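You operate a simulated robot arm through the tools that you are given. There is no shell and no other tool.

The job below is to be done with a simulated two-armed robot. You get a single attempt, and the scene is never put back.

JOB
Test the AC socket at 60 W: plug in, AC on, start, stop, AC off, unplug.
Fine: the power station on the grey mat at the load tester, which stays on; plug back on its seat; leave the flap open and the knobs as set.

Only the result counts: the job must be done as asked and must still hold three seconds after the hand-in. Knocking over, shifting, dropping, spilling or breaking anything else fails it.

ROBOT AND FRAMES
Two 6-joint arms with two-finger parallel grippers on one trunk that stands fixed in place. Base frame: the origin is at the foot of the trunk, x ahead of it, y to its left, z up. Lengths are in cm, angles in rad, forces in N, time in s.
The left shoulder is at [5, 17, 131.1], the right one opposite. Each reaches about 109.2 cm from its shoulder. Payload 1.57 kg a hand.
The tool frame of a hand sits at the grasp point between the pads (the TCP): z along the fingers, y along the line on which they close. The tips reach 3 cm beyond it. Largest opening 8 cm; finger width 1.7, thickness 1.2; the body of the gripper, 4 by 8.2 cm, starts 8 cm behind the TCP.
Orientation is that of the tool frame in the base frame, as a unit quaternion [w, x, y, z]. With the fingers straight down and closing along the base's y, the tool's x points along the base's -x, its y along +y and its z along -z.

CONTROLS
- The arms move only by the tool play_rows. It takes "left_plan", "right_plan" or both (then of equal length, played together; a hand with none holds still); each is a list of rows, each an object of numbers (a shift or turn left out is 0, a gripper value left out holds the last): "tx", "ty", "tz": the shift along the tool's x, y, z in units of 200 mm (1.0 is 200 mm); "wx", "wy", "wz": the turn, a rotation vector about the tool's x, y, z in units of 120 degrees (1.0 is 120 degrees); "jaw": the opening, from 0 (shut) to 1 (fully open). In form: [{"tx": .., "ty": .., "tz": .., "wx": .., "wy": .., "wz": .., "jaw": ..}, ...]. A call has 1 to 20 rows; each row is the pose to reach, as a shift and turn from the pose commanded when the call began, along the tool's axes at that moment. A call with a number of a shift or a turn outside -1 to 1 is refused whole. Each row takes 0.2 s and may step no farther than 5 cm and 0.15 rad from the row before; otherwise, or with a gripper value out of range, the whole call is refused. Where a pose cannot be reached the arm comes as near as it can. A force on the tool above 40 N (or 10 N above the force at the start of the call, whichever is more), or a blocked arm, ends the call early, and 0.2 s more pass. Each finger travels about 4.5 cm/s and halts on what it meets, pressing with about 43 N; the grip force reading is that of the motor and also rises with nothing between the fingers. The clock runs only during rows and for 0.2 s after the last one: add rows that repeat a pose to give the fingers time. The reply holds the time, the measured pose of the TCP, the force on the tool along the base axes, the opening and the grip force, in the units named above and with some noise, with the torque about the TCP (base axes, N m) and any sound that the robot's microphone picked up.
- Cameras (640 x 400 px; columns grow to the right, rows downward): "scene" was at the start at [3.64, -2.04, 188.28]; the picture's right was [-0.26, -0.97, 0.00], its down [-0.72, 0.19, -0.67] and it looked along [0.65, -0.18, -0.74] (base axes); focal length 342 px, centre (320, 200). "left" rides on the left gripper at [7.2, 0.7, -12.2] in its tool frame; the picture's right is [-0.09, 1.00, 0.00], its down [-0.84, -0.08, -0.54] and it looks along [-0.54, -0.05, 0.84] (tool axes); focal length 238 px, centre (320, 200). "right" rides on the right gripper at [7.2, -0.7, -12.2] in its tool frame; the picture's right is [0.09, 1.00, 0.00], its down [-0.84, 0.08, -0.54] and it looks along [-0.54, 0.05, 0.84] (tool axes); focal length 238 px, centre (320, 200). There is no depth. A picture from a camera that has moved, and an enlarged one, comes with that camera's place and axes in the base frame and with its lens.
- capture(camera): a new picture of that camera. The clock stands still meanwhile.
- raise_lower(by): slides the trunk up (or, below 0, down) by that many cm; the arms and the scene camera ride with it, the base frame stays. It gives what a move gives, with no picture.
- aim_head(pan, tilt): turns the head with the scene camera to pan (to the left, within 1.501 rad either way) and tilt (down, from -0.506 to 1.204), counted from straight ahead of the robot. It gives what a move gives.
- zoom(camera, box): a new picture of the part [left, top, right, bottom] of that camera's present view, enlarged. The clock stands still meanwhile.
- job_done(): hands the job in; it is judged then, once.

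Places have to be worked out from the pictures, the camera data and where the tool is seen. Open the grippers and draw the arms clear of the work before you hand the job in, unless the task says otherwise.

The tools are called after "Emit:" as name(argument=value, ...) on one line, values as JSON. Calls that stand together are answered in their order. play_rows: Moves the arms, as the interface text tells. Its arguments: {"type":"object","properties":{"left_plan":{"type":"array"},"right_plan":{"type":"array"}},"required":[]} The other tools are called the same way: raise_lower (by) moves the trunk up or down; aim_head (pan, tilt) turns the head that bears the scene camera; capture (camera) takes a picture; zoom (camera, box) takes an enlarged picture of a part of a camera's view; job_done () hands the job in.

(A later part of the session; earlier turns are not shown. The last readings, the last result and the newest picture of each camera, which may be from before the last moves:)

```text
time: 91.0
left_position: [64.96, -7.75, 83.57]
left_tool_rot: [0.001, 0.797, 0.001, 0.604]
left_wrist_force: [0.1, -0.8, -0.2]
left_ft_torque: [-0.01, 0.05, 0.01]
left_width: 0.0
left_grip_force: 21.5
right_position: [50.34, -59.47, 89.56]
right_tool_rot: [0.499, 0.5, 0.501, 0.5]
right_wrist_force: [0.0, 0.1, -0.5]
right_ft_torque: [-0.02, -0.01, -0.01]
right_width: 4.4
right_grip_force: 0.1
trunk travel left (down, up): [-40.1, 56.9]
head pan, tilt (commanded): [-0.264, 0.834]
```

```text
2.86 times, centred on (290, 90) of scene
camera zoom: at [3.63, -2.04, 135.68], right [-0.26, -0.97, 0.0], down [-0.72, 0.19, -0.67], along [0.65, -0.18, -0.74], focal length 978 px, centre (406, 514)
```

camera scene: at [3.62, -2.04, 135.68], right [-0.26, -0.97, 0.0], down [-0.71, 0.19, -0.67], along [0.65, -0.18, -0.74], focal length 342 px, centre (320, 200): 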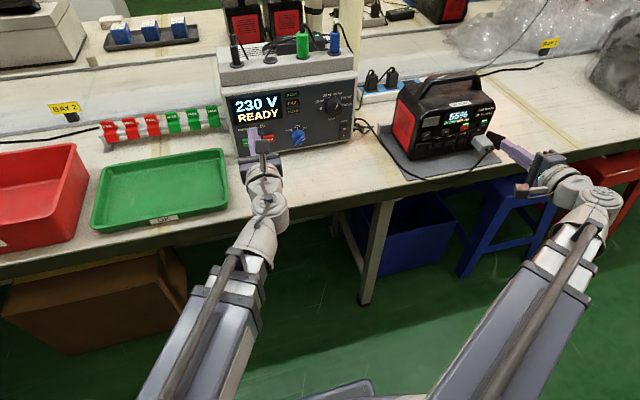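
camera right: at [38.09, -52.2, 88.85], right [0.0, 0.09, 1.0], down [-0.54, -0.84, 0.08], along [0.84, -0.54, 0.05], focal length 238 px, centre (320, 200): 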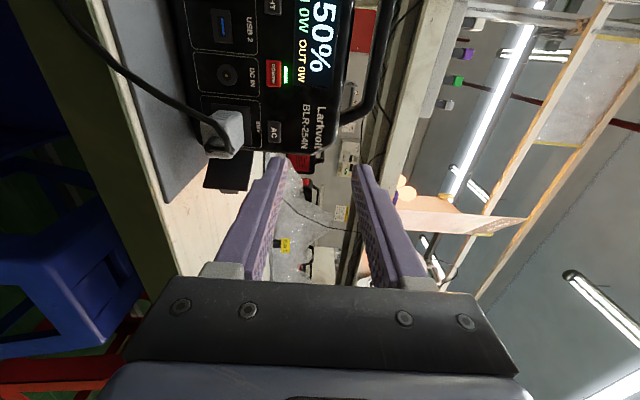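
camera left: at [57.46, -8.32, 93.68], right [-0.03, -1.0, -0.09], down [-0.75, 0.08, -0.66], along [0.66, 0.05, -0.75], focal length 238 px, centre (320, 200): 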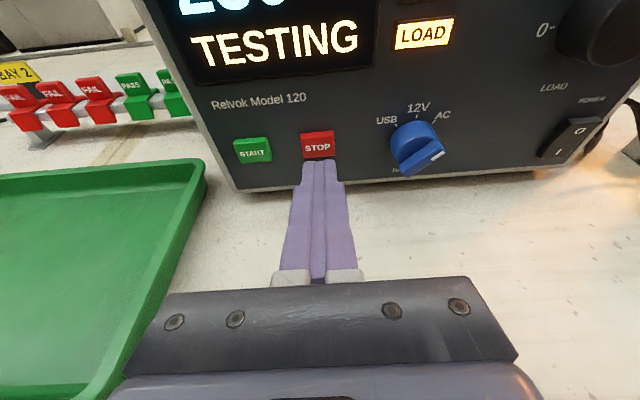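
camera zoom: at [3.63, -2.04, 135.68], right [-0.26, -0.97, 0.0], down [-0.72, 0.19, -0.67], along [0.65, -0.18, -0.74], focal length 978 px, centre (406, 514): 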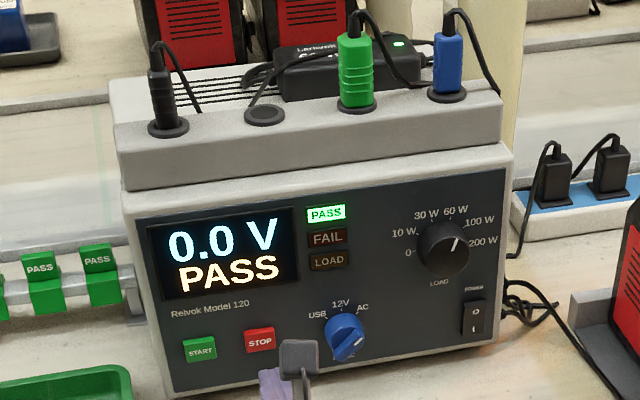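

The tester shows 0.0 V with PASS kept. Before lowering the trunk I'll level the left hand so it can't meet the table.

Emit:
play_rows(left_plan=[{"tx": 0.075, "tz": -0.012, "wy": 0.033}, {"tx": 0.15, "tz": -0.022, "wy": 0.066}, {"tx": 0.225, "tz": -0.032, "wy": 0.1}, {"tx": 0.299, "tz": -0.0414, "wy": 0.131}, {"tx": 0.299, "tz": -0.0414, "wy": 0.131}])

Emit:
raise_lower(by=-8.7)

Emit:
capture(camera="right")

Emit:
zoom(camera="scene", box=[440, 65, 560, 155])

```text
time: 92.2
left_position: [65.77, -7.7, 89.55]
left_tool_rot: [0.0, 0.706, 0.001, 0.708]
left_wrist_force: [0.0, -0.4, 0.0]
left_ft_torque: [-0.02, -0.05, -0.02]
left_width: 0.01
left_grip_force: 21.4
right_position: [50.2, -59.4, 89.57]
right_tool_rot: [0.5, 0.5, 0.5, 0.5]
right_wrist_force: [0.5, 0.1, 0.7]
right_ft_torque: [-0.01, 0.01, 0.0]
right_width: 4.41
right_grip_force: 0.0
trunk travel left (down, up): [-40.1, 56.9]
head pan, tilt (commanded): [-0.264, 0.834]
```

```text
time: 93.4
left_position: [65.71, -7.76, 80.88]
left_tool_rot: [0.001, 0.707, 0.0, 0.707]
left_wrist_force: [-0.9, 1.5, -0.5]
left_ft_torque: [0.0, 0.0, 0.0]
left_width: 0.0
left_grip_force: 21.5
right_position: [50.12, -59.44, 80.79]
right_tool_rot: [0.5, 0.5, 0.5, 0.5]
right_wrist_force: [-0.6, -1.5, -0.4]
right_ft_torque: [0.01, 0.02, 0.02]
right_width: 4.39
right_grip_force: 0.0
trunk travel left (down, up): [-31.4, 65.6]
head pan, tilt (commanded): [-0.264, 0.834]
```

```text
taken
camera right: at [38.08, -52.2, 80.16], right [0.0, 0.09, 1.0], down [-0.54, -0.84, 0.08], along [0.84, -0.54, 0.05], focal length 238 px, centre (320, 200)
```

right: 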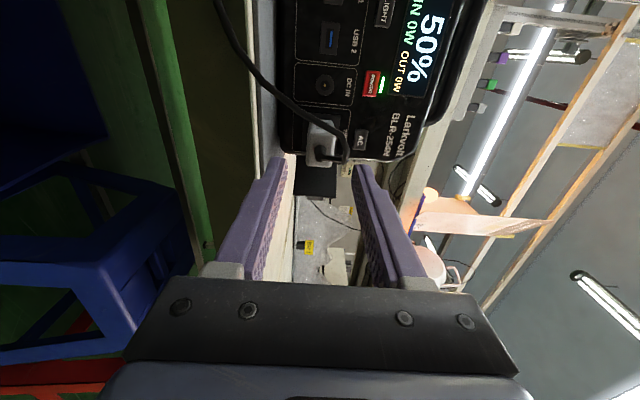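

```text
4.44 times, centred on (500, 110) of scene
camera zoom: at [3.63, -2.04, 126.99], right [-0.26, -0.97, 0.0], down [-0.72, 0.19, -0.67], along [0.65, -0.18, -0.74], focal length 1521 px, centre (-480, 600)
```

zoom: 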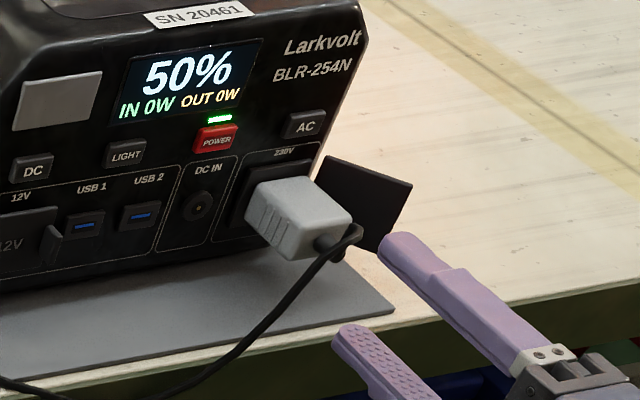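

I'll open the jaws a little more (5 cm) for the cable's bend and slide forward around the plug to x≈57.5.

Emit:
play_rows(right_plan=[{"jaw": 0.62}, {"tz": 0.07, "jaw": 0.62}, {"tz": 0.14, "jaw": 0.62}, {"tz": 0.21, "jaw": 0.62}, {"tz": 0.26, "jaw": 0.62}, {"tz": 0.31, "jaw": 0.62}, {"tz": 0.345, "jaw": 0.62}, {"tz": 0.37, "jaw": 0.62}, {"tz": 0.37, "jaw": 0.62}])

Emit:
zoom(camera="right", box=[230, 60, 410, 260])

Emit:
zoom(camera="scene", box=[450, 75, 546, 145])

```text
time: 95.4
left_position: [65.73, -7.78, 80.87]
left_tool_rot: [0.001, 0.707, 0.0, 0.708]
left_wrist_force: [-0.3, -0.2, 0.0]
left_ft_torque: [0.02, -0.01, 0.02]
left_width: 0.0
left_grip_force: 21.3
right_position: [57.77, -59.44, 80.9]
right_tool_rot: [0.5, 0.5, 0.5, 0.5]
right_wrist_force: [0.5, 0.2, 0.4]
right_ft_torque: [0.04, 0.0, -0.02]
right_width: 4.95
right_grip_force: 0.1
trunk travel left (down, up): [-31.4, 65.6]
head pan, tilt (commanded): [-0.264, 0.834]
```

```text
2.00 times, centred on (320, 160) of right
camera zoom: at [45.54, -52.22, 80.16], right [0.0, 0.09, 1.0], down [-0.54, -0.84, 0.08], along [0.84, -0.54, 0.05], focal length 477 px, centre (320, 280)
```

zoom: 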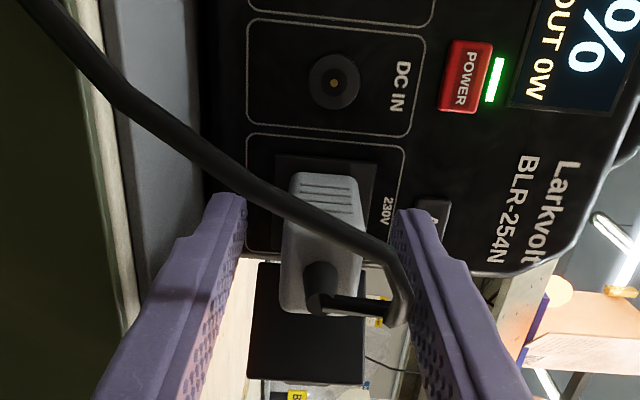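

```text
5.71 times, centred on (498, 110) of scene
camera zoom: at [3.64, -2.04, 126.98], right [-0.26, -0.97, 0.0], down [-0.72, 0.19, -0.67], along [0.65, -0.18, -0.74], focal length 1956 px, centre (-697, 714)
```

zoom: 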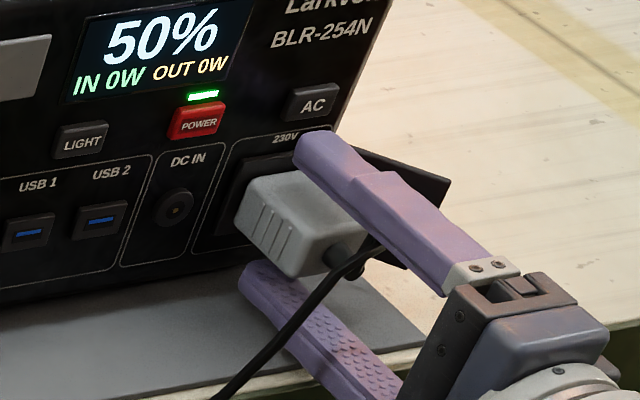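

The fingers bracket the plug. I'll close on it.

Emit:
play_rows(right_plan=[{"jaw": 0.0}, {"jaw": 0.0}, {"jaw": 0.0}, {"jaw": 0.0}])

Emit:
zoom(camera="right", box=[230, 60, 410, 260])

```text
time: 96.4
left_position: [65.64, -7.63, 80.96]
left_tool_rot: [0.001, 0.707, 0.001, 0.708]
left_wrist_force: [0.8, -0.3, -0.3]
left_ft_torque: [0.01, -0.01, 0.0]
left_width: 0.03
left_grip_force: 21.0
right_position: [57.75, -59.47, 80.9]
right_tool_rot: [0.501, 0.5, 0.499, 0.5]
right_wrist_force: [2.5, -1.1, 5.1]
right_ft_torque: [-0.02, -0.14, -0.03]
right_width: 2.32
right_grip_force: 35.2
trunk travel left (down, up): [-31.4, 65.6]
head pan, tilt (commanded): [-0.264, 0.834]
```

```text
2.00 times, centred on (320, 160) of right
camera zoom: at [45.54, -52.22, 80.19], right [0.0, 0.09, 1.0], down [-0.54, -0.84, 0.08], along [0.84, -0.54, 0.05], focal length 477 px, centre (320, 280)
```

zoom: 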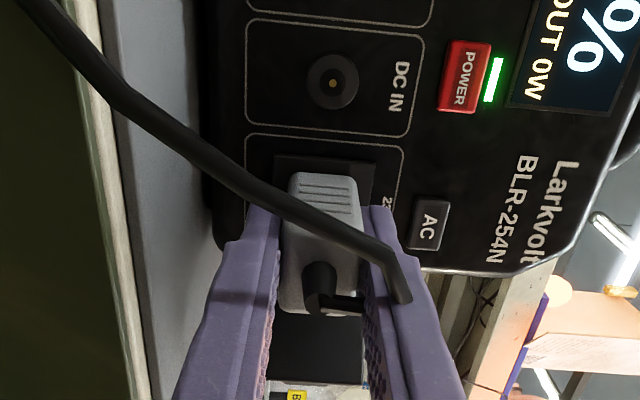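

Gripped again. I'll pull straight back, gently at first, watching the force.

Emit:
play_rows(right_plan=[{"tz": -0.02}, {"tz": -0.04}, {"tz": -0.06}, {"tz": -0.08}, {"tz": -0.1}])

Emit:
zoom(camera="scene", box=[450, 75, 546, 145])

```text
time: 97.6
left_position: [65.79, -7.68, 80.81]
left_tool_rot: [0.001, 0.706, 0.001, 0.708]
left_wrist_force: [-0.3, -0.1, -0.1]
left_ft_torque: [-0.01, 0.0, 0.01]
left_width: 0.01
left_grip_force: 20.9
right_position: [55.69, -59.39, 80.82]
right_tool_rot: [0.5, 0.5, 0.5, 0.5]
right_wrist_force: [0.4, -0.3, 0.0]
right_ft_torque: [-0.03, 0.01, -0.01]
right_width: 2.3
right_grip_force: 35.6
trunk travel left (down, up): [-31.4, 65.6]
head pan, tilt (commanded): [-0.264, 0.834]
```

```text
5.71 times, centred on (498, 110) of scene
camera zoom: at [3.64, -2.04, 126.98], right [-0.26, -0.97, 0.0], down [-0.72, 0.19, -0.67], along [0.65, -0.18, -0.74], focal length 1956 px, centre (-697, 714)
```

zoom: 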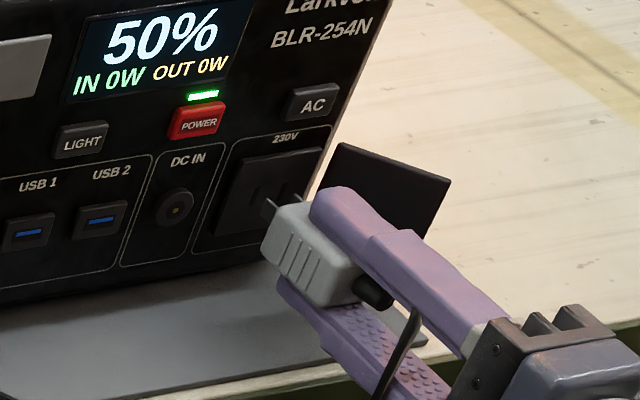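

The plug is out and the station and flap haven't moved. I'll retract further and then raise the trunk.

Emit:
play_rows(right_plan=[{"tz": -0.1}, {"tz": -0.2}, {"tz": -0.275}, {"tz": -0.275}])

Emit:
raise_lower(by=22)

Emit:
capture(camera="scene")

Emit:
capture(camera="right")

```text
time: 98.6
left_position: [65.74, -7.71, 80.95]
left_tool_rot: [0.0, 0.707, 0.002, 0.707]
left_wrist_force: [-0.3, -0.5, 0.6]
left_ft_torque: [-0.01, -0.02, 0.01]
left_width: 0.0
left_grip_force: 21.5
right_position: [50.15, -59.36, 80.88]
right_tool_rot: [0.5, 0.499, 0.501, 0.5]
right_wrist_force: [-0.2, 0.1, -0.1]
right_ft_torque: [-0.01, 0.03, -0.01]
right_width: 2.32
right_grip_force: 35.8
trunk travel left (down, up): [-31.4, 65.6]
head pan, tilt (commanded): [-0.264, 0.834]
```

```text
time: 100.9
left_position: [65.76, -7.68, 102.79]
left_tool_rot: [0.0, 0.707, 0.001, 0.707]
left_wrist_force: [1.0, -0.8, -0.4]
left_ft_torque: [0.01, 0.01, 0.0]
left_width: 0.01
left_grip_force: 21.4
right_position: [50.16, -59.4, 102.86]
right_tool_rot: [0.5, 0.5, 0.5, 0.5]
right_wrist_force: [0.3, -0.6, 0.5]
right_ft_torque: [-0.01, -0.02, -0.01]
right_width: 2.33
right_grip_force: 35.7
trunk travel left (down, up): [-53.4, 43.6]
head pan, tilt (commanded): [-0.264, 0.834]
```

```text
taken
camera scene: at [3.64, -2.05, 148.98], right [-0.26, -0.97, 0.0], down [-0.72, 0.19, -0.67], along [0.65, -0.18, -0.74], focal length 342 px, centre (320, 200)
```

scene: 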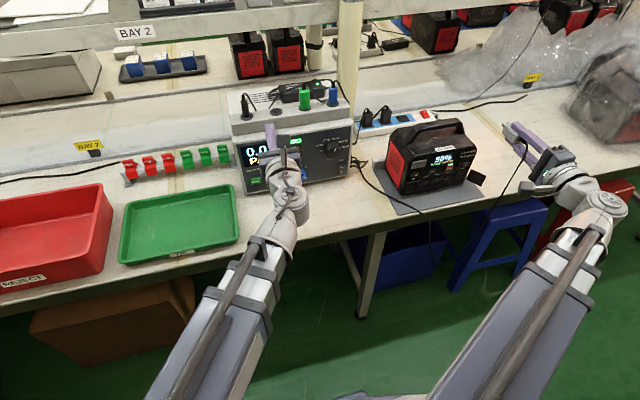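

```text
taken
camera right: at [38.05, -52.2, 102.14], right [0.0, 0.09, 1.0], down [-0.54, -0.84, 0.08], along [0.84, -0.54, 0.05], focal length 238 px, centre (320, 200)
```

right: 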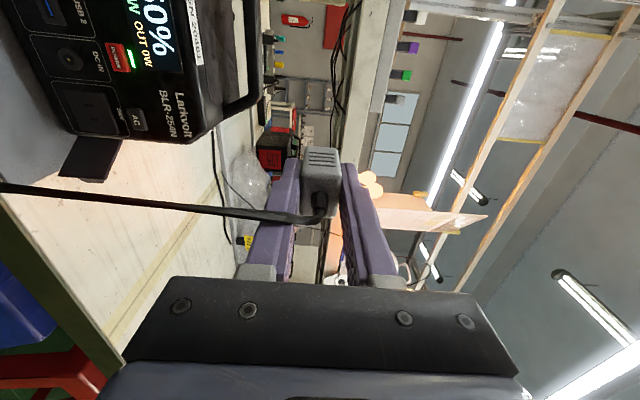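

Everything is as before and the plug hangs safely in the right hand. I'll raise the trunk another 36.5 cm, back to the height used for carrying the plug.

Emit:
raise_lower(by=36.5)

Emit:
play_rows(left_plan=[{"ty": -0.2, "tz": 0.03}, {"ty": -0.4, "tz": 0.06}, {"ty": -0.6, "tz": 0.09}, {"ty": -0.8, "tz": 0.12}, {"ty": -1.0, "tz": 0.15}, {"ty": -1.0, "tz": 0.15}])

```text
time: 104.5
left_position: [65.74, -7.8, 139.31]
left_tool_rot: [0.001, 0.707, -0.001, 0.707]
left_wrist_force: [-0.9, 0.0, 0.5]
left_ft_torque: [-0.01, -0.04, 0.01]
left_width: 0.01
left_grip_force: 21.7
right_position: [50.18, -59.4, 139.37]
right_tool_rot: [0.5, 0.5, 0.5, 0.5]
right_wrist_force: [0.1, -0.3, -0.7]
right_ft_torque: [0.03, 0.02, 0.0]
right_width: 2.3
right_grip_force: 35.5
trunk travel left (down, up): [-89.9, 7.1]
head pan, tilt (commanded): [-0.264, 0.834]
```

```text
time: 105.9
left_position: [68.64, 12.15, 139.45]
left_tool_rot: [0.001, 0.707, 0.0, 0.707]
left_wrist_force: [0.2, 0.5, -0.6]
left_ft_torque: [-0.01, 0.01, 0.02]
left_width: 0.01
left_grip_force: 21.0
right_position: [50.16, -59.5, 139.43]
right_tool_rot: [0.5, 0.5, 0.499, 0.501]
right_wrist_force: [-0.1, 0.1, -0.4]
right_ft_torque: [0.0, 0.0, 0.0]
right_width: 2.32
right_grip_force: 35.7
trunk travel left (down, up): [-89.9, 7.1]
head pan, tilt (commanded): [-0.264, 0.834]
```

The left hand is moving clear. I'll take it another 12 cm to the left while the right hand starts tilting back down to vertical (first 45°).

Emit:
play_rows(left_plan=[{"ty": -0.1}, {"ty": -0.2}, {"ty": -0.3}, {"ty": -0.4}, {"ty": -0.5}, {"ty": -0.6}, {"ty": -0.6}], right_plan=[{"tz": -0.0095, "ty": -0.144, "wx": 0.0625}, {"tz": -0.0377, "ty": -0.286, "wx": 0.125}, {"tz": -0.084, "ty": -0.423, "wx": 0.1875}, {"tz": -0.148, "ty": -0.5525, "wx": 0.25}, {"tz": -0.2285, "ty": -0.6725, "wx": 0.3125}, {"tz": -0.3235, "ty": -0.7815, "wx": 0.375}, {"tz": -0.3235, "ty": -0.7815, "wx": 0.375}])

Emit:
play_rows(right_plan=[{"tz": -0.0095, "ty": -0.144, "wx": 0.0625}, {"tz": -0.0377, "ty": -0.286, "wx": 0.125}, {"tz": -0.084, "ty": -0.423, "wx": 0.1875}, {"tz": -0.148, "ty": -0.5525, "wx": 0.25}, {"tz": -0.2285, "ty": -0.6725, "wx": 0.3125}, {"tz": -0.3235, "ty": -0.7815, "wx": 0.375}, {"tz": -0.3235, "ty": -0.7815, "wx": 0.375}])

Emit:
capture(camera="right")

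Emit:
capture(camera="scene")

```text
time: 107.5
left_position: [68.86, 24.35, 139.4]
left_tool_rot: [0.0, 0.707, 0.001, 0.707]
left_wrist_force: [-1.0, 0.6, 0.9]
left_ft_torque: [0.0, -0.01, -0.02]
left_width: 0.0
left_grip_force: 21.4
right_position: [43.67, -59.4, 123.69]
right_tool_rot: [0.27, 0.654, 0.654, 0.27]
right_wrist_force: [0.1, 0.2, -0.8]
right_ft_torque: [0.03, 0.0, 0.02]
right_width: 2.32
right_grip_force: 35.4
trunk travel left (down, up): [-89.9, 7.1]
head pan, tilt (commanded): [-0.264, 0.834]
```

```text
time: 109.1
left_position: [68.78, 24.29, 139.32]
left_tool_rot: [0.0, 0.707, 0.001, 0.707]
left_wrist_force: [-0.1, 0.0, -0.8]
left_ft_torque: [0.01, -0.02, 0.0]
left_width: 0.0
left_grip_force: 21.0
right_position: [28.05, -59.43, 117.3]
right_tool_rot: [0.0, 0.707, 0.707, 0.0]
right_wrist_force: [-0.9, -0.4, 0.1]
right_ft_torque: [-0.02, 0.0, 0.0]
right_width: 2.32
right_grip_force: 35.8
trunk travel left (down, up): [-89.9, 7.1]
head pan, tilt (commanded): [-0.264, 0.834]
```

```text
taken
camera right: at [27.39, -52.14, 129.51], right [1.0, 0.09, 0.0], down [0.08, -0.84, 0.54], along [0.05, -0.54, -0.84], focal length 238 px, centre (320, 200)
```

right: 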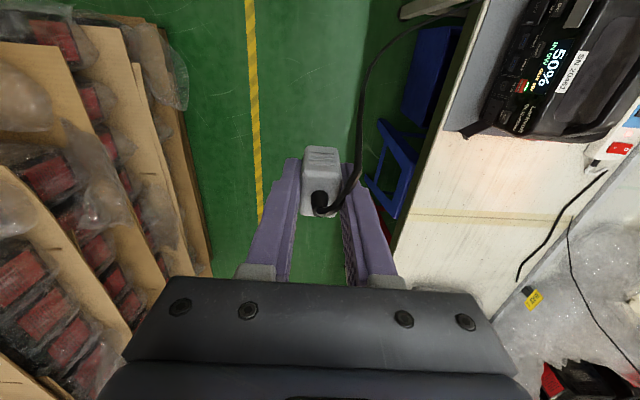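

```text
taken
camera scene: at [3.65, -2.04, 185.48], right [-0.26, -0.97, 0.0], down [-0.72, 0.19, -0.67], along [0.65, -0.18, -0.74], focal length 342 px, centre (320, 200)
```

scene: 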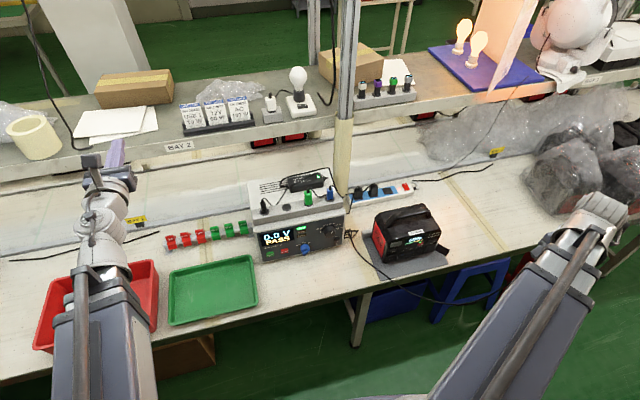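

The right hand is vertical again with the plug. I'll retrace the path: over the station, then to the right of the tester at x≈78.

Emit:
play_rows(right_plan=[{"ty": 0.2, "tx": 0.04}, {"ty": 0.4, "tx": 0.08}, {"ty": 0.6, "tx": 0.12}, {"ty": 0.8, "tx": 0.16}, {"ty": 0.9, "tx": 0.2}, {"ty": 0.9, "tx": 0.2}])

Emit:
play_rows(right_plan=[{"ty": 0.15, "tx": 0.12}, {"ty": 0.3, "tx": 0.24}, {"ty": 0.45, "tx": 0.36}, {"ty": 0.6, "tx": 0.48}, {"ty": 0.75, "tx": 0.6}, {"ty": 0.75, "tx": 0.6}])

Emit:
capture(camera="right")

Emit:
capture(camera="scene")

```text
time: 110.5
left_position: [68.72, 24.35, 139.31]
left_tool_rot: [0.001, 0.707, 0.001, 0.707]
left_wrist_force: [-0.1, -0.6, 0.0]
left_ft_torque: [-0.01, -0.01, 0.01]
left_width: 0.0
left_grip_force: 21.0
right_position: [46.14, -55.24, 117.39]
right_tool_rot: [-0.001, 0.707, 0.707, 0.0]
right_wrist_force: [0.3, -0.1, -0.4]
right_ft_torque: [0.01, 0.03, 0.01]
right_width: 2.35
right_grip_force: 35.5
trunk travel left (down, up): [-89.9, 7.1]
head pan, tilt (commanded): [-0.264, 0.834]
```

```text
time: 111.9
left_position: [68.72, 24.3, 139.24]
left_tool_rot: [0.001, 0.707, 0.0, 0.707]
left_wrist_force: [0.0, -0.2, -0.3]
left_ft_torque: [0.02, 0.02, -0.01]
left_width: 0.01
left_grip_force: 21.3
right_position: [60.98, -43.37, 117.49]
right_tool_rot: [0.0, 0.707, 0.707, 0.0]
right_wrist_force: [0.4, -0.7, -0.7]
right_ft_torque: [0.01, 0.04, 0.03]
right_width: 2.32
right_grip_force: 35.8
trunk travel left (down, up): [-89.9, 7.1]
head pan, tilt (commanded): [-0.264, 0.834]
```

```text
taken
camera right: at [60.4, -36.09, 129.52], right [1.0, 0.09, 0.0], down [0.08, -0.84, 0.54], along [0.05, -0.54, -0.84], focal length 238 px, centre (320, 200)
```

right: 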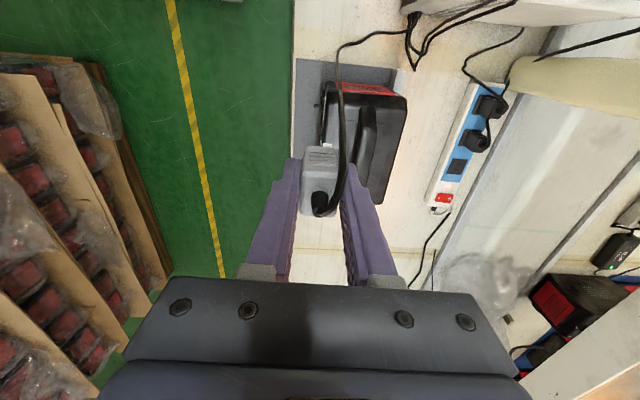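

```text
taken
camera scene: at [3.58, -2.09, 185.48], right [-0.26, -0.97, 0.0], down [-0.71, 0.19, -0.67], along [0.65, -0.18, -0.74], focal length 342 px, centre (320, 200)
```

scene: 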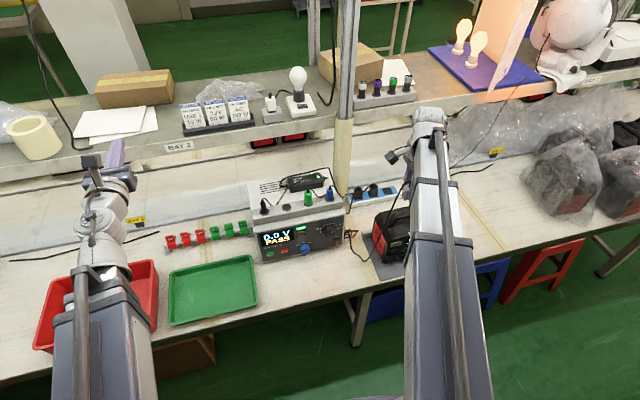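

The cable passes over the station's left side without catching. I'll continue to (78, -30.5).

Emit:
play_rows(right_plan=[{"ty": 0.15, "tx": 0.11}, {"ty": 0.3, "tx": 0.22}, {"ty": 0.45, "tx": 0.33}, {"ty": 0.6, "tx": 0.44}, {"ty": 0.75, "tx": 0.55}, {"ty": 0.852, "tx": 0.645}, {"ty": 0.852, "tx": 0.645}])

Emit:
capture(camera="right")

Emit:
capture(camera="scene")

```text
time: 113.5
left_position: [68.65, 24.32, 139.27]
left_tool_rot: [0.0, 0.707, 0.001, 0.707]
left_wrist_force: [0.1, 0.3, 0.3]
left_ft_torque: [0.02, 0.01, 0.01]
left_width: 0.0
left_grip_force: 21.4
right_position: [78.18, -30.6, 117.36]
right_tool_rot: [0.0, 0.708, 0.707, 0.0]
right_wrist_force: [1.3, -0.6, -1.1]
right_ft_torque: [0.02, -0.03, 0.01]
right_width: 2.32
right_grip_force: 35.2
trunk travel left (down, up): [-89.9, 7.1]
head pan, tilt (commanded): [-0.264, 0.834]
```

```text
taken
camera right: at [77.54, -23.34, 129.52], right [1.0, 0.09, 0.0], down [0.08, -0.84, 0.54], along [0.05, -0.54, -0.84], focal length 238 px, centre (320, 200)
```

right: 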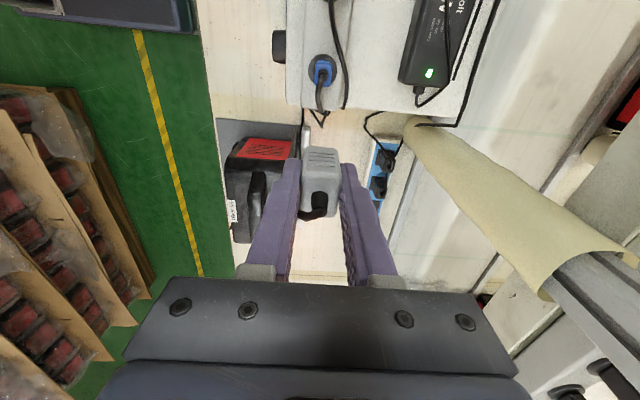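

```text
taken
camera scene: at [3.61, -2.07, 185.48], right [-0.26, -0.97, 0.0], down [-0.71, 0.19, -0.67], along [0.65, -0.18, -0.74], focal length 342 px, centre (320, 200)
```

scene: 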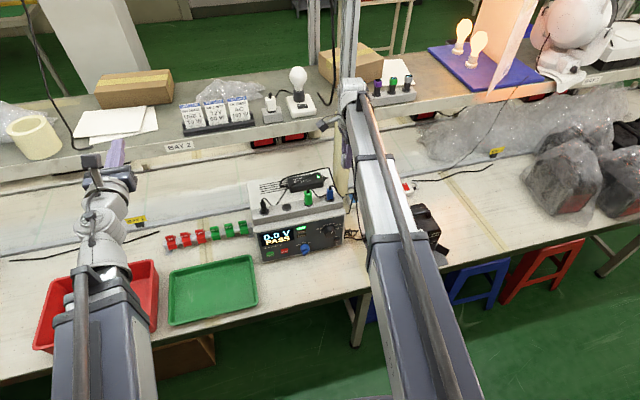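

On the way nothing is touched. I'll move over to the empty seat at y≈-10.5, still at height.

Emit:
play_rows(right_plan=[{"tx": 0.15}, {"tx": 0.3}, {"tx": 0.45}, {"tx": 0.6}, {"tx": 0.75}, {"tx": 0.9}, {"tx": 1.0}, {"tx": 1.0, "ty": -0.004}])

Emit:
capture(camera="right")

Emit:
zoom(camera="right", box=[270, 80, 370, 230])

Emit:
capture(camera="left")

```text
time: 115.3
left_position: [68.8, 24.26, 139.24]
left_tool_rot: [0.001, 0.707, 0.001, 0.707]
left_wrist_force: [0.4, -0.5, 0.0]
left_ft_torque: [-0.02, -0.01, 0.0]
left_width: 0.01
left_grip_force: 21.5
right_position: [78.06, -10.49, 117.27]
right_tool_rot: [0.0, 0.707, 0.707, 0.0]
right_wrist_force: [-0.5, 0.3, 0.3]
right_ft_torque: [0.0, -0.01, -0.02]
right_width: 2.33
right_grip_force: 35.6
trunk travel left (down, up): [-89.9, 7.1]
head pan, tilt (commanded): [-0.264, 0.834]
```

```text
taken
camera right: at [77.49, -3.28, 129.51], right [1.0, 0.09, 0.0], down [0.08, -0.84, 0.54], along [0.05, -0.54, -0.84], focal length 238 px, centre (320, 200)
```

right: 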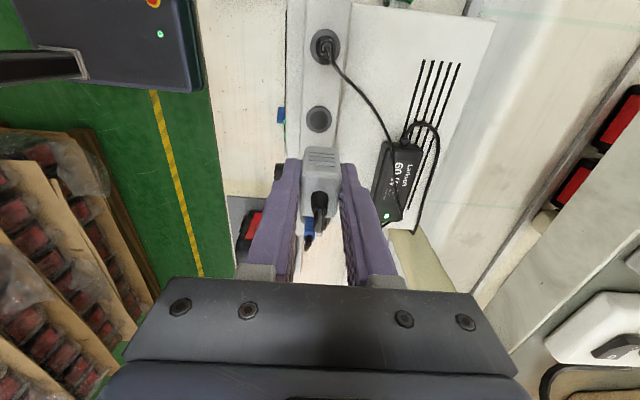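

```text
2.67 times, centred on (320, 155) of right
camera zoom: at [77.49, -3.28, 129.51], right [1.0, 0.09, 0.0], down [0.08, -0.84, 0.54], along [0.05, -0.54, -0.84], focal length 636 px, centre (320, 320)
```

zoom: 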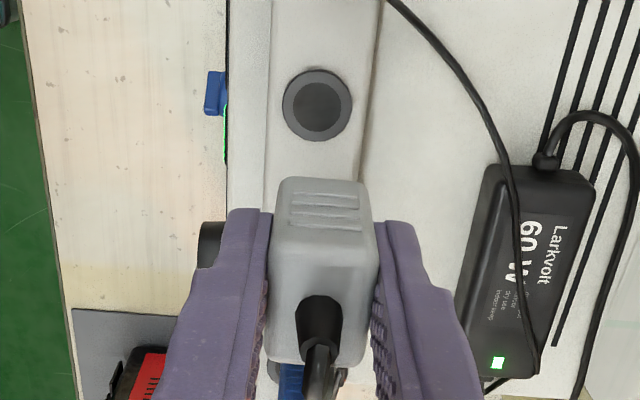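

```text
taken
camera left: at [56.67, 23.77, 146.41], right [0.0, -1.0, -0.09], down [-0.54, 0.08, -0.84], along [0.84, 0.05, -0.54], focal length 238 px, centre (320, 200)
```

left: 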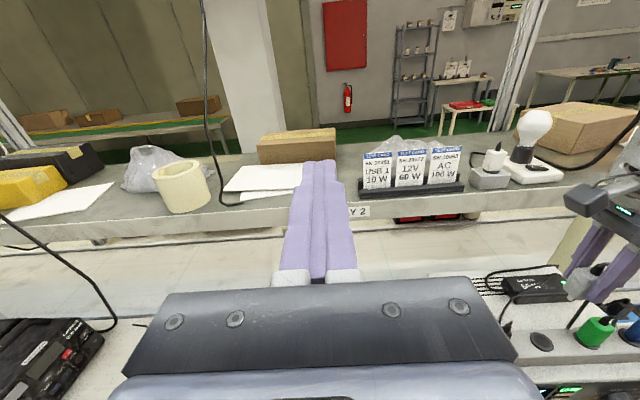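

The seat ring triangulates to (78.0, -10.6) and the plug is within 0.15 cm of it. I'll nudge -0.08 in x and y and lower to just above the seat.

Emit:
play_rows(right_plan=[{"tx": -0.004, "ty": -0.004}, {"tx": -0.004, "ty": -0.004}])

Emit:
raise_lower(by=-10)

Emit:
capture(camera="right")

Emit:
zoom(camera="left", box=[480, 200, 640, 360])

```text
time: 115.9
left_position: [68.84, 24.35, 139.31]
left_tool_rot: [0.002, 0.707, -0.001, 0.707]
left_wrist_force: [1.0, 0.3, 0.6]
left_ft_torque: [-0.01, 0.01, 0.0]
left_width: 0.0
left_grip_force: 21.2
right_position: [78.04, -10.64, 117.25]
right_tool_rot: [0.0, 0.708, 0.706, 0.0]
right_wrist_force: [-0.8, 0.4, -0.7]
right_ft_torque: [0.01, -0.01, -0.01]
right_width: 2.31
right_grip_force: 35.1
trunk travel left (down, up): [-89.9, 7.1]
head pan, tilt (commanded): [-0.264, 0.834]
```

```text
time: 117.2
left_position: [68.83, 24.32, 129.27]
left_tool_rot: [0.0, 0.707, 0.001, 0.707]
left_wrist_force: [0.5, -0.4, 0.1]
left_ft_torque: [-0.01, -0.02, 0.03]
left_width: 0.0
left_grip_force: 21.8
right_position: [77.99, -10.55, 107.44]
right_tool_rot: [0.0, 0.707, 0.707, 0.0]
right_wrist_force: [0.2, 0.9, -0.3]
right_ft_torque: [-0.02, 0.06, 0.03]
right_width: 2.29
right_grip_force: 35.8
trunk travel left (down, up): [-79.9, 17.1]
head pan, tilt (commanded): [-0.264, 0.834]
```

```text
taken
camera right: at [77.39, -3.37, 119.52], right [1.0, 0.09, 0.0], down [0.08, -0.84, 0.54], along [0.05, -0.54, -0.84], focal length 238 px, centre (320, 200)
```

right: 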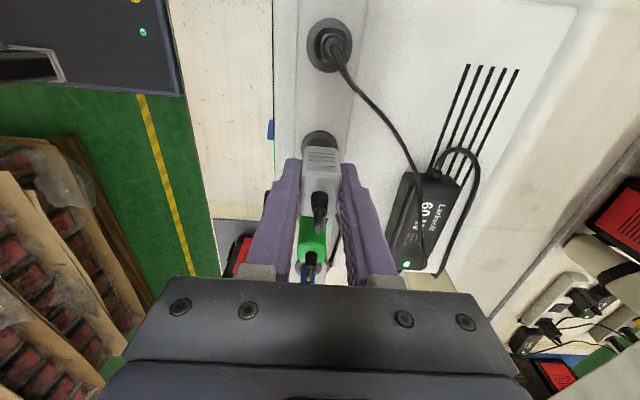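

```text
2.50 times, centred on (560, 280) of left
camera zoom: at [56.66, 23.79, 136.41], right [0.0, -1.0, -0.09], down [-0.54, 0.08, -0.84], along [0.84, 0.05, -0.54], focal length 596 px, centre (-280, 0)
```

zoom: 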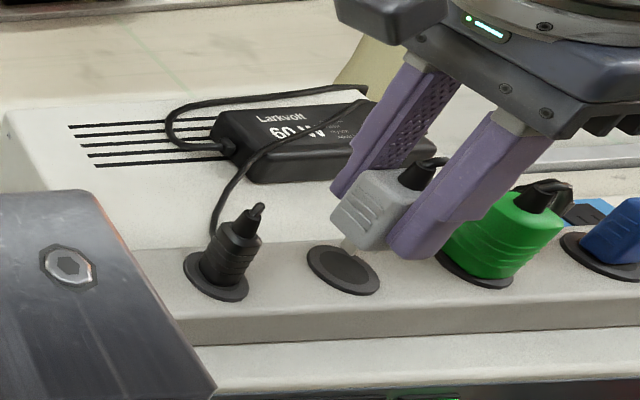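

Good side view from the left camera: the pins point into the seat ring. I'll lower 2 cm more and look closely.

Emit:
raise_lower(by=-2)

Emit:
zoom(camera="left", box=[540, 220, 640, 320])

Emit:
zoom(camera="right", box=[270, 100, 370, 230])

```text
time: 117.9
left_position: [68.74, 24.37, 127.31]
left_tool_rot: [0.001, 0.707, 0.001, 0.707]
left_wrist_force: [0.0, 0.5, 0.0]
left_ft_torque: [0.03, 0.02, 0.03]
left_width: 0.01
left_grip_force: 21.4
right_position: [78.09, -10.55, 105.3]
right_tool_rot: [0.0, 0.707, 0.707, -0.001]
right_wrist_force: [-0.2, -0.4, -0.4]
right_ft_torque: [0.06, 0.0, 0.02]
right_width: 2.28
right_grip_force: 35.7
trunk travel left (down, up): [-77.9, 19.1]
head pan, tilt (commanded): [-0.264, 0.834]
```

```text
4.00 times, centred on (590, 270) of left
camera zoom: at [56.65, 23.79, 134.41], right [0.0, -1.0, -0.09], down [-0.54, 0.08, -0.84], along [0.84, 0.05, -0.54], focal length 953 px, centre (-760, -80)
```

zoom: 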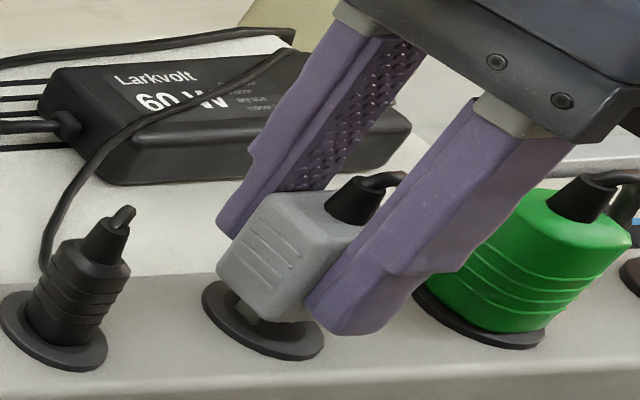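

```text
3.08 times, centred on (320, 165) of right
camera zoom: at [77.39, -3.37, 117.52], right [1.0, 0.09, 0.0], down [0.08, -0.84, 0.54], along [0.05, -0.54, -0.84], focal length 733 px, centre (320, 308)
```

zoom: 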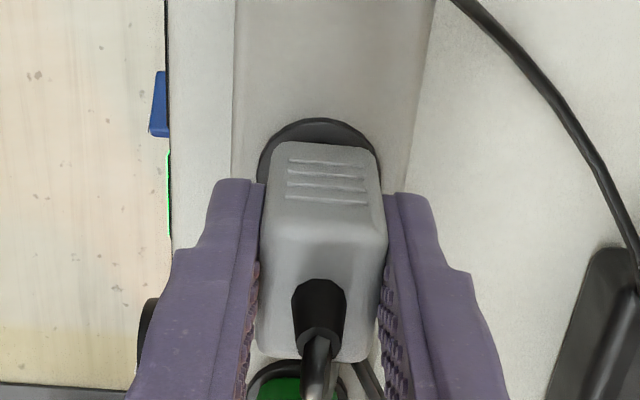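

The pins are entering the seat and the plug is centred on the ring. I'll lower 1 cm more and watch the force.

Emit:
raise_lower(by=-1)

Emit:
zoom(camera="left", box=[540, 220, 640, 320])

```text
time: 118.5
left_position: [68.81, 24.23, 126.39]
left_tool_rot: [0.001, 0.707, 0.0, 0.707]
left_wrist_force: [0.6, 0.7, -0.6]
left_ft_torque: [0.01, 0.04, 0.01]
left_width: 0.01
left_grip_force: 21.1
right_position: [78.08, -10.58, 104.24]
right_tool_rot: [-0.001, 0.707, 0.707, -0.001]
right_wrist_force: [0.3, 0.3, 0.1]
right_ft_torque: [-0.01, 0.01, -0.01]
right_width: 2.34
right_grip_force: 35.9
trunk travel left (down, up): [-76.9, 20.1]
head pan, tilt (commanded): [-0.264, 0.834]
```

```text
4.00 times, centred on (590, 270) of left
camera zoom: at [56.68, 23.78, 133.39], right [0.0, -1.0, -0.09], down [-0.54, 0.08, -0.84], along [0.84, 0.05, -0.54], focal length 953 px, centre (-760, -80)
```

zoom: 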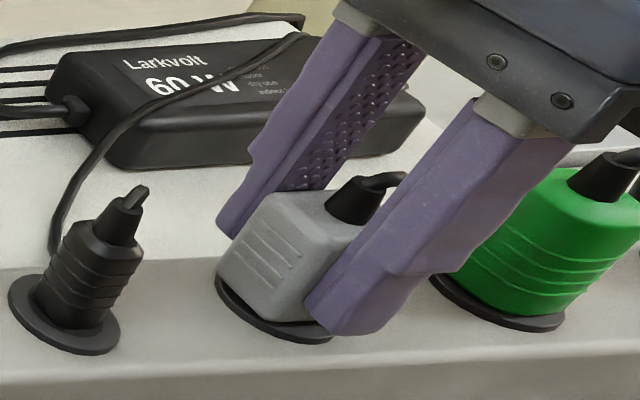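

The plug is nearly on the ring, still without contact force. I'll lower 0.2 cm at a time.

Emit:
raise_lower(by=-0.2)

Emit:
zoom(camera="left", box=[570, 240, 640, 310])

```text
time: 119.0
left_position: [68.8, 24.27, 126.27]
left_tool_rot: [0.001, 0.707, 0.0, 0.707]
left_wrist_force: [-0.2, 0.4, -0.3]
left_ft_torque: [-0.03, 0.01, -0.01]
left_width: 0.0
left_grip_force: 21.5
right_position: [77.97, -10.65, 104.13]
right_tool_rot: [0.0, 0.707, 0.707, 0.0]
right_wrist_force: [1.4, 0.0, 9.2]
right_ft_torque: [-0.15, -0.1, 0.04]
right_width: 2.32
right_grip_force: 35.5
trunk travel left (down, up): [-76.7, 20.3]
head pan, tilt (commanded): [-0.264, 0.834]
```

```text
5.71 times, centred on (605, 275) of left
camera zoom: at [56.61, 23.8, 133.25], right [0.0, -1.0, -0.09], down [-0.54, 0.08, -0.84], along [0.84, 0.05, -0.54], focal length 1362 px, centre (-1309, -229)
```

zoom: 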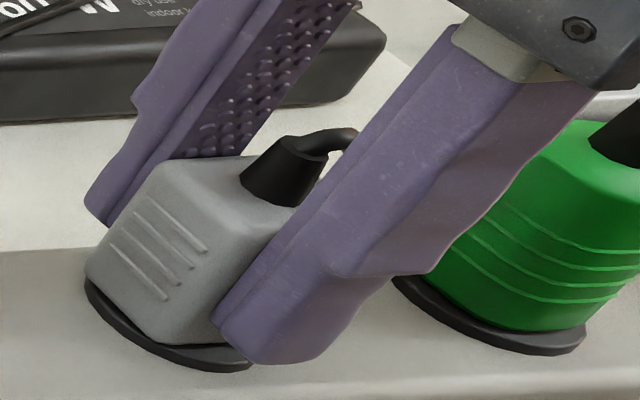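

There is 9 N of upward force now, at the same height where I picked the plug up, so it is seated. I'll open the jaws.

Emit:
play_rows(right_plan=[{"jaw": 0.3}, {"jaw": 0.69}, {"jaw": 0.69}, {"jaw": 0.69}])

Emit:
zoom(camera="left", box=[540, 220, 640, 320])

Emit:
capture(camera="right")

```text
time: 120.0
left_position: [68.77, 24.35, 126.12]
left_tool_rot: [0.0, 0.707, 0.0, 0.707]
left_wrist_force: [0.2, 0.4, -0.1]
left_ft_torque: [-0.03, 0.01, 0.0]
left_width: 0.0
left_grip_force: 21.3
right_position: [77.96, -10.52, 104.08]
right_tool_rot: [0.0, 0.707, 0.707, 0.0]
right_wrist_force: [0.2, 0.3, -0.7]
right_ft_torque: [0.0, -0.01, -0.01]
right_width: 5.54
right_grip_force: 0.1
trunk travel left (down, up): [-76.7, 20.3]
head pan, tilt (commanded): [-0.264, 0.834]
```

```text
4.00 times, centred on (590, 270) of left
camera zoom: at [56.67, 23.79, 133.2], right [0.0, -1.0, -0.09], down [-0.54, 0.08, -0.84], along [0.84, 0.05, -0.54], focal length 953 px, centre (-760, -80)
```

zoom: 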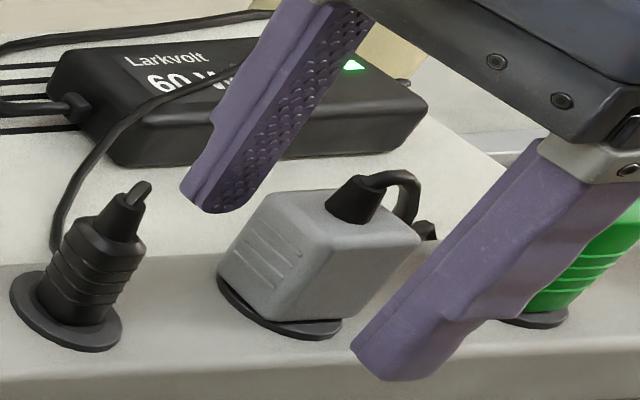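

```text
taken
camera right: at [77.41, -3.37, 116.31], right [1.0, 0.09, 0.0], down [0.08, -0.84, 0.54], along [0.05, -0.54, -0.84], focal length 238 px, centre (320, 200)
```

right: 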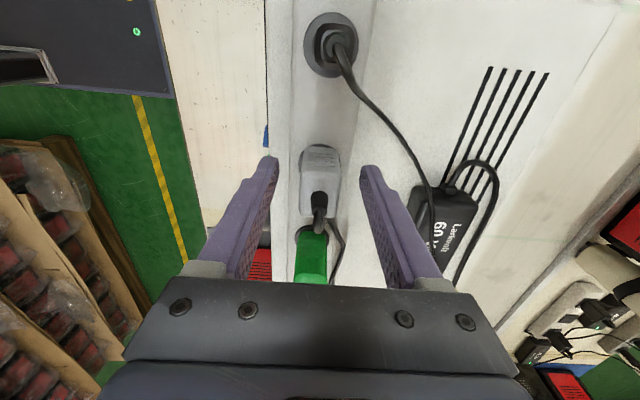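

The plug stands on its seat as at the start. I'll raise the trunk 10 cm straight up so the fingers clear it.

Emit:
raise_lower(by=10)

Emit:
capture(camera="right")

Emit:
zoom(camera="left", box=[480, 200, 640, 360])

```text
time: 121.3
left_position: [68.79, 24.24, 136.08]
left_tool_rot: [0.001, 0.707, 0.001, 0.707]
left_wrist_force: [0.1, 0.5, -0.2]
left_ft_torque: [0.03, 0.01, -0.01]
left_width: 0.0
left_grip_force: 21.4
right_position: [78.07, -10.69, 114.17]
right_tool_rot: [0.0, 0.707, 0.707, 0.0]
right_wrist_force: [1.0, -0.5, 0.5]
right_ft_torque: [-0.03, 0.0, -0.02]
right_width: 5.53
right_grip_force: 0.1
trunk travel left (down, up): [-86.7, 10.3]
head pan, tilt (commanded): [-0.264, 0.834]
```

```text
taken
camera right: at [77.41, -3.37, 126.3], right [1.0, 0.09, 0.0], down [0.08, -0.84, 0.54], along [0.05, -0.54, -0.84], focal length 238 px, centre (320, 200)
```

right: 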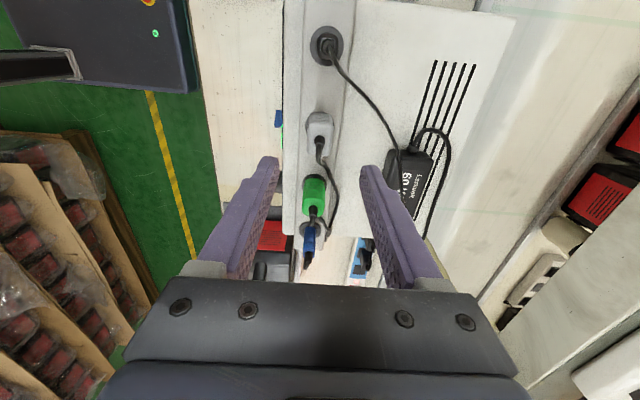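

```text
2.50 times, centred on (560, 280) of left
camera zoom: at [56.68, 23.79, 143.19], right [0.0, -1.0, -0.09], down [-0.54, 0.08, -0.84], along [0.84, 0.05, -0.54], focal length 596 px, centre (-280, 0)
```

zoom: 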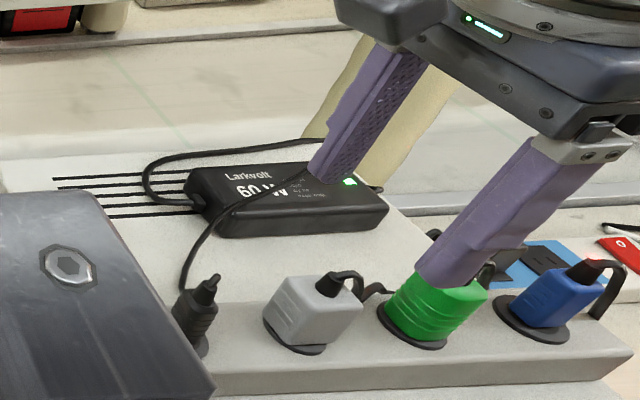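

The plug stays put and the cable lies naturally behind the others. I'll draw the right hand back over the tester's front and open both grippers.

Emit:
play_rows(right_plan=[{"ty": -0.2, "tx": -0.03}, {"ty": -0.4, "tx": -0.06}, {"ty": -0.6, "tx": -0.1}, {"ty": -0.8, "tx": -0.2}, {"ty": -1.0, "tx": -0.3}, {"ty": -1.0, "tx": -0.5, "jaw": 0.8}, {"ty": -1.0, "tx": -0.7, "jaw": 1.0}, {"ty": -1.0, "tx": -0.9, "jaw": 1.0}, {"ty": -1.0, "tx": -0.9, "jaw": 1.0}], left_plan=[{"jaw": 0.0}, {"jaw": 0.0}, {"jaw": 0.5}, {"jaw": 1.0}, {"jaw": 1.0}, {"jaw": 1.0}, {"jaw": 1.0}, {"jaw": 1.0}, {"jaw": 1.0}])

Emit:
capture(camera="scene")

```text
time: 123.3
left_position: [68.77, 24.42, 136.11]
left_tool_rot: [0.0, 0.707, 0.001, 0.707]
left_wrist_force: [0.2, -0.1, -0.3]
left_ft_torque: [0.01, 0.0, -0.03]
left_width: 8.0
left_grip_force: 0.1
right_position: [57.96, -28.69, 114.17]
right_tool_rot: [0.0, 0.707, 0.707, 0.0]
right_wrist_force: [0.2, -0.7, 0.3]
right_ft_torque: [-0.02, 0.02, 0.0]
right_width: 7.98
right_grip_force: 0.1
trunk travel left (down, up): [-86.7, 10.3]
head pan, tilt (commanded): [-0.264, 0.834]
```

```text
taken
camera scene: at [3.62, -1.95, 182.28], right [-0.26, -0.97, 0.0], down [-0.72, 0.19, -0.67], along [0.65, -0.18, -0.74], focal length 342 px, centre (320, 200)
```

scene: 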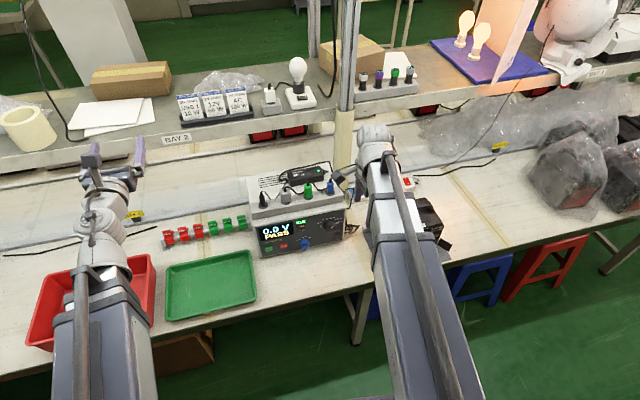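

Both grippers are open. I'll take the right hand further back and to the right, clear of the station, for a last look.

Emit:
play_rows(right_plan=[{"ty": -0.1, "tx": -0.2}, {"ty": -0.2, "tx": -0.4}, {"ty": -0.3, "tx": -0.6}, {"ty": -0.4, "tx": -0.8}, {"ty": -0.5, "tx": -1.0}, {"ty": -0.5, "tx": -1.0}])

Emit:
play_rows(right_plan=[{"ty": -0.05, "tx": -0.2}, {"ty": -0.1, "tx": -0.4}, {"ty": -0.15, "tx": -0.6}, {"ty": -0.2, "tx": -0.75}, {"ty": -0.2, "tx": -0.75}])

Emit:
capture(camera="scene")

Emit:
zoom(camera="scene", box=[240, 165, 360, 265])

Emit:
zoom(camera="scene", box=[345, 190, 465, 290])

```text
time: 124.7
left_position: [68.84, 24.49, 136.12]
left_tool_rot: [0.0, 0.707, 0.0, 0.707]
left_wrist_force: [-0.5, 0.2, 0.3]
left_ft_torque: [-0.03, 0.02, -0.04]
left_width: 7.98
left_grip_force: 0.0
right_position: [48.06, -48.64, 114.18]
right_tool_rot: [0.0, 0.707, 0.707, 0.001]
right_wrist_force: [0.6, -0.3, -0.6]
right_ft_torque: [0.0, 0.0, 0.0]
right_width: 8.0
right_grip_force: 0.0
trunk travel left (down, up): [-86.7, 10.3]
head pan, tilt (commanded): [-0.264, 0.834]
```

```text
time: 125.9
left_position: [68.74, 24.34, 136.11]
left_tool_rot: [0.001, 0.707, 0.001, 0.707]
left_wrist_force: [-0.5, -0.2, 1.2]
left_ft_torque: [0.0, -0.03, 0.0]
left_width: 7.98
left_grip_force: 0.0
right_position: [43.99, -63.63, 114.15]
right_tool_rot: [0.0, 0.707, 0.707, 0.0]
right_wrist_force: [0.1, -0.3, -0.4]
right_ft_torque: [0.02, 0.0, 0.03]
right_width: 8.03
right_grip_force: 0.1
trunk travel left (down, up): [-86.7, 10.3]
head pan, tilt (commanded): [-0.264, 0.834]
```

```text
taken
camera scene: at [3.65, -2.0, 182.28], right [-0.26, -0.97, 0.0], down [-0.72, 0.19, -0.67], along [0.65, -0.18, -0.74], focal length 342 px, centre (320, 200)
```

scene: 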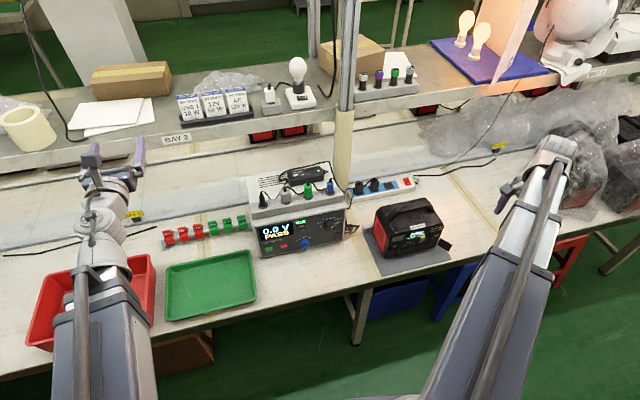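

```text
4.00 times, centred on (300, 215) of scene
camera zoom: at [3.65, -2.0, 182.28], right [-0.26, -0.97, 0.0], down [-0.72, 0.19, -0.67], along [0.65, -0.18, -0.74], focal length 1369 px, centre (400, 140)
```

zoom: 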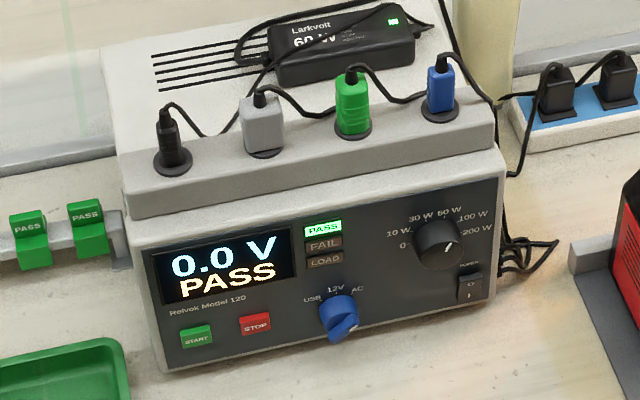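

```text
4.00 times, centred on (405, 240) of scene
camera zoom: at [3.65, -2.0, 182.28], right [-0.26, -0.97, 0.0], down [-0.72, 0.19, -0.67], along [0.65, -0.18, -0.74], focal length 1369 px, centre (-20, 40)
```

zoom: 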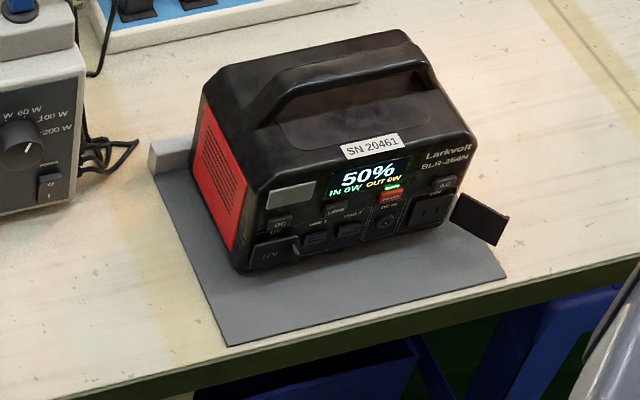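

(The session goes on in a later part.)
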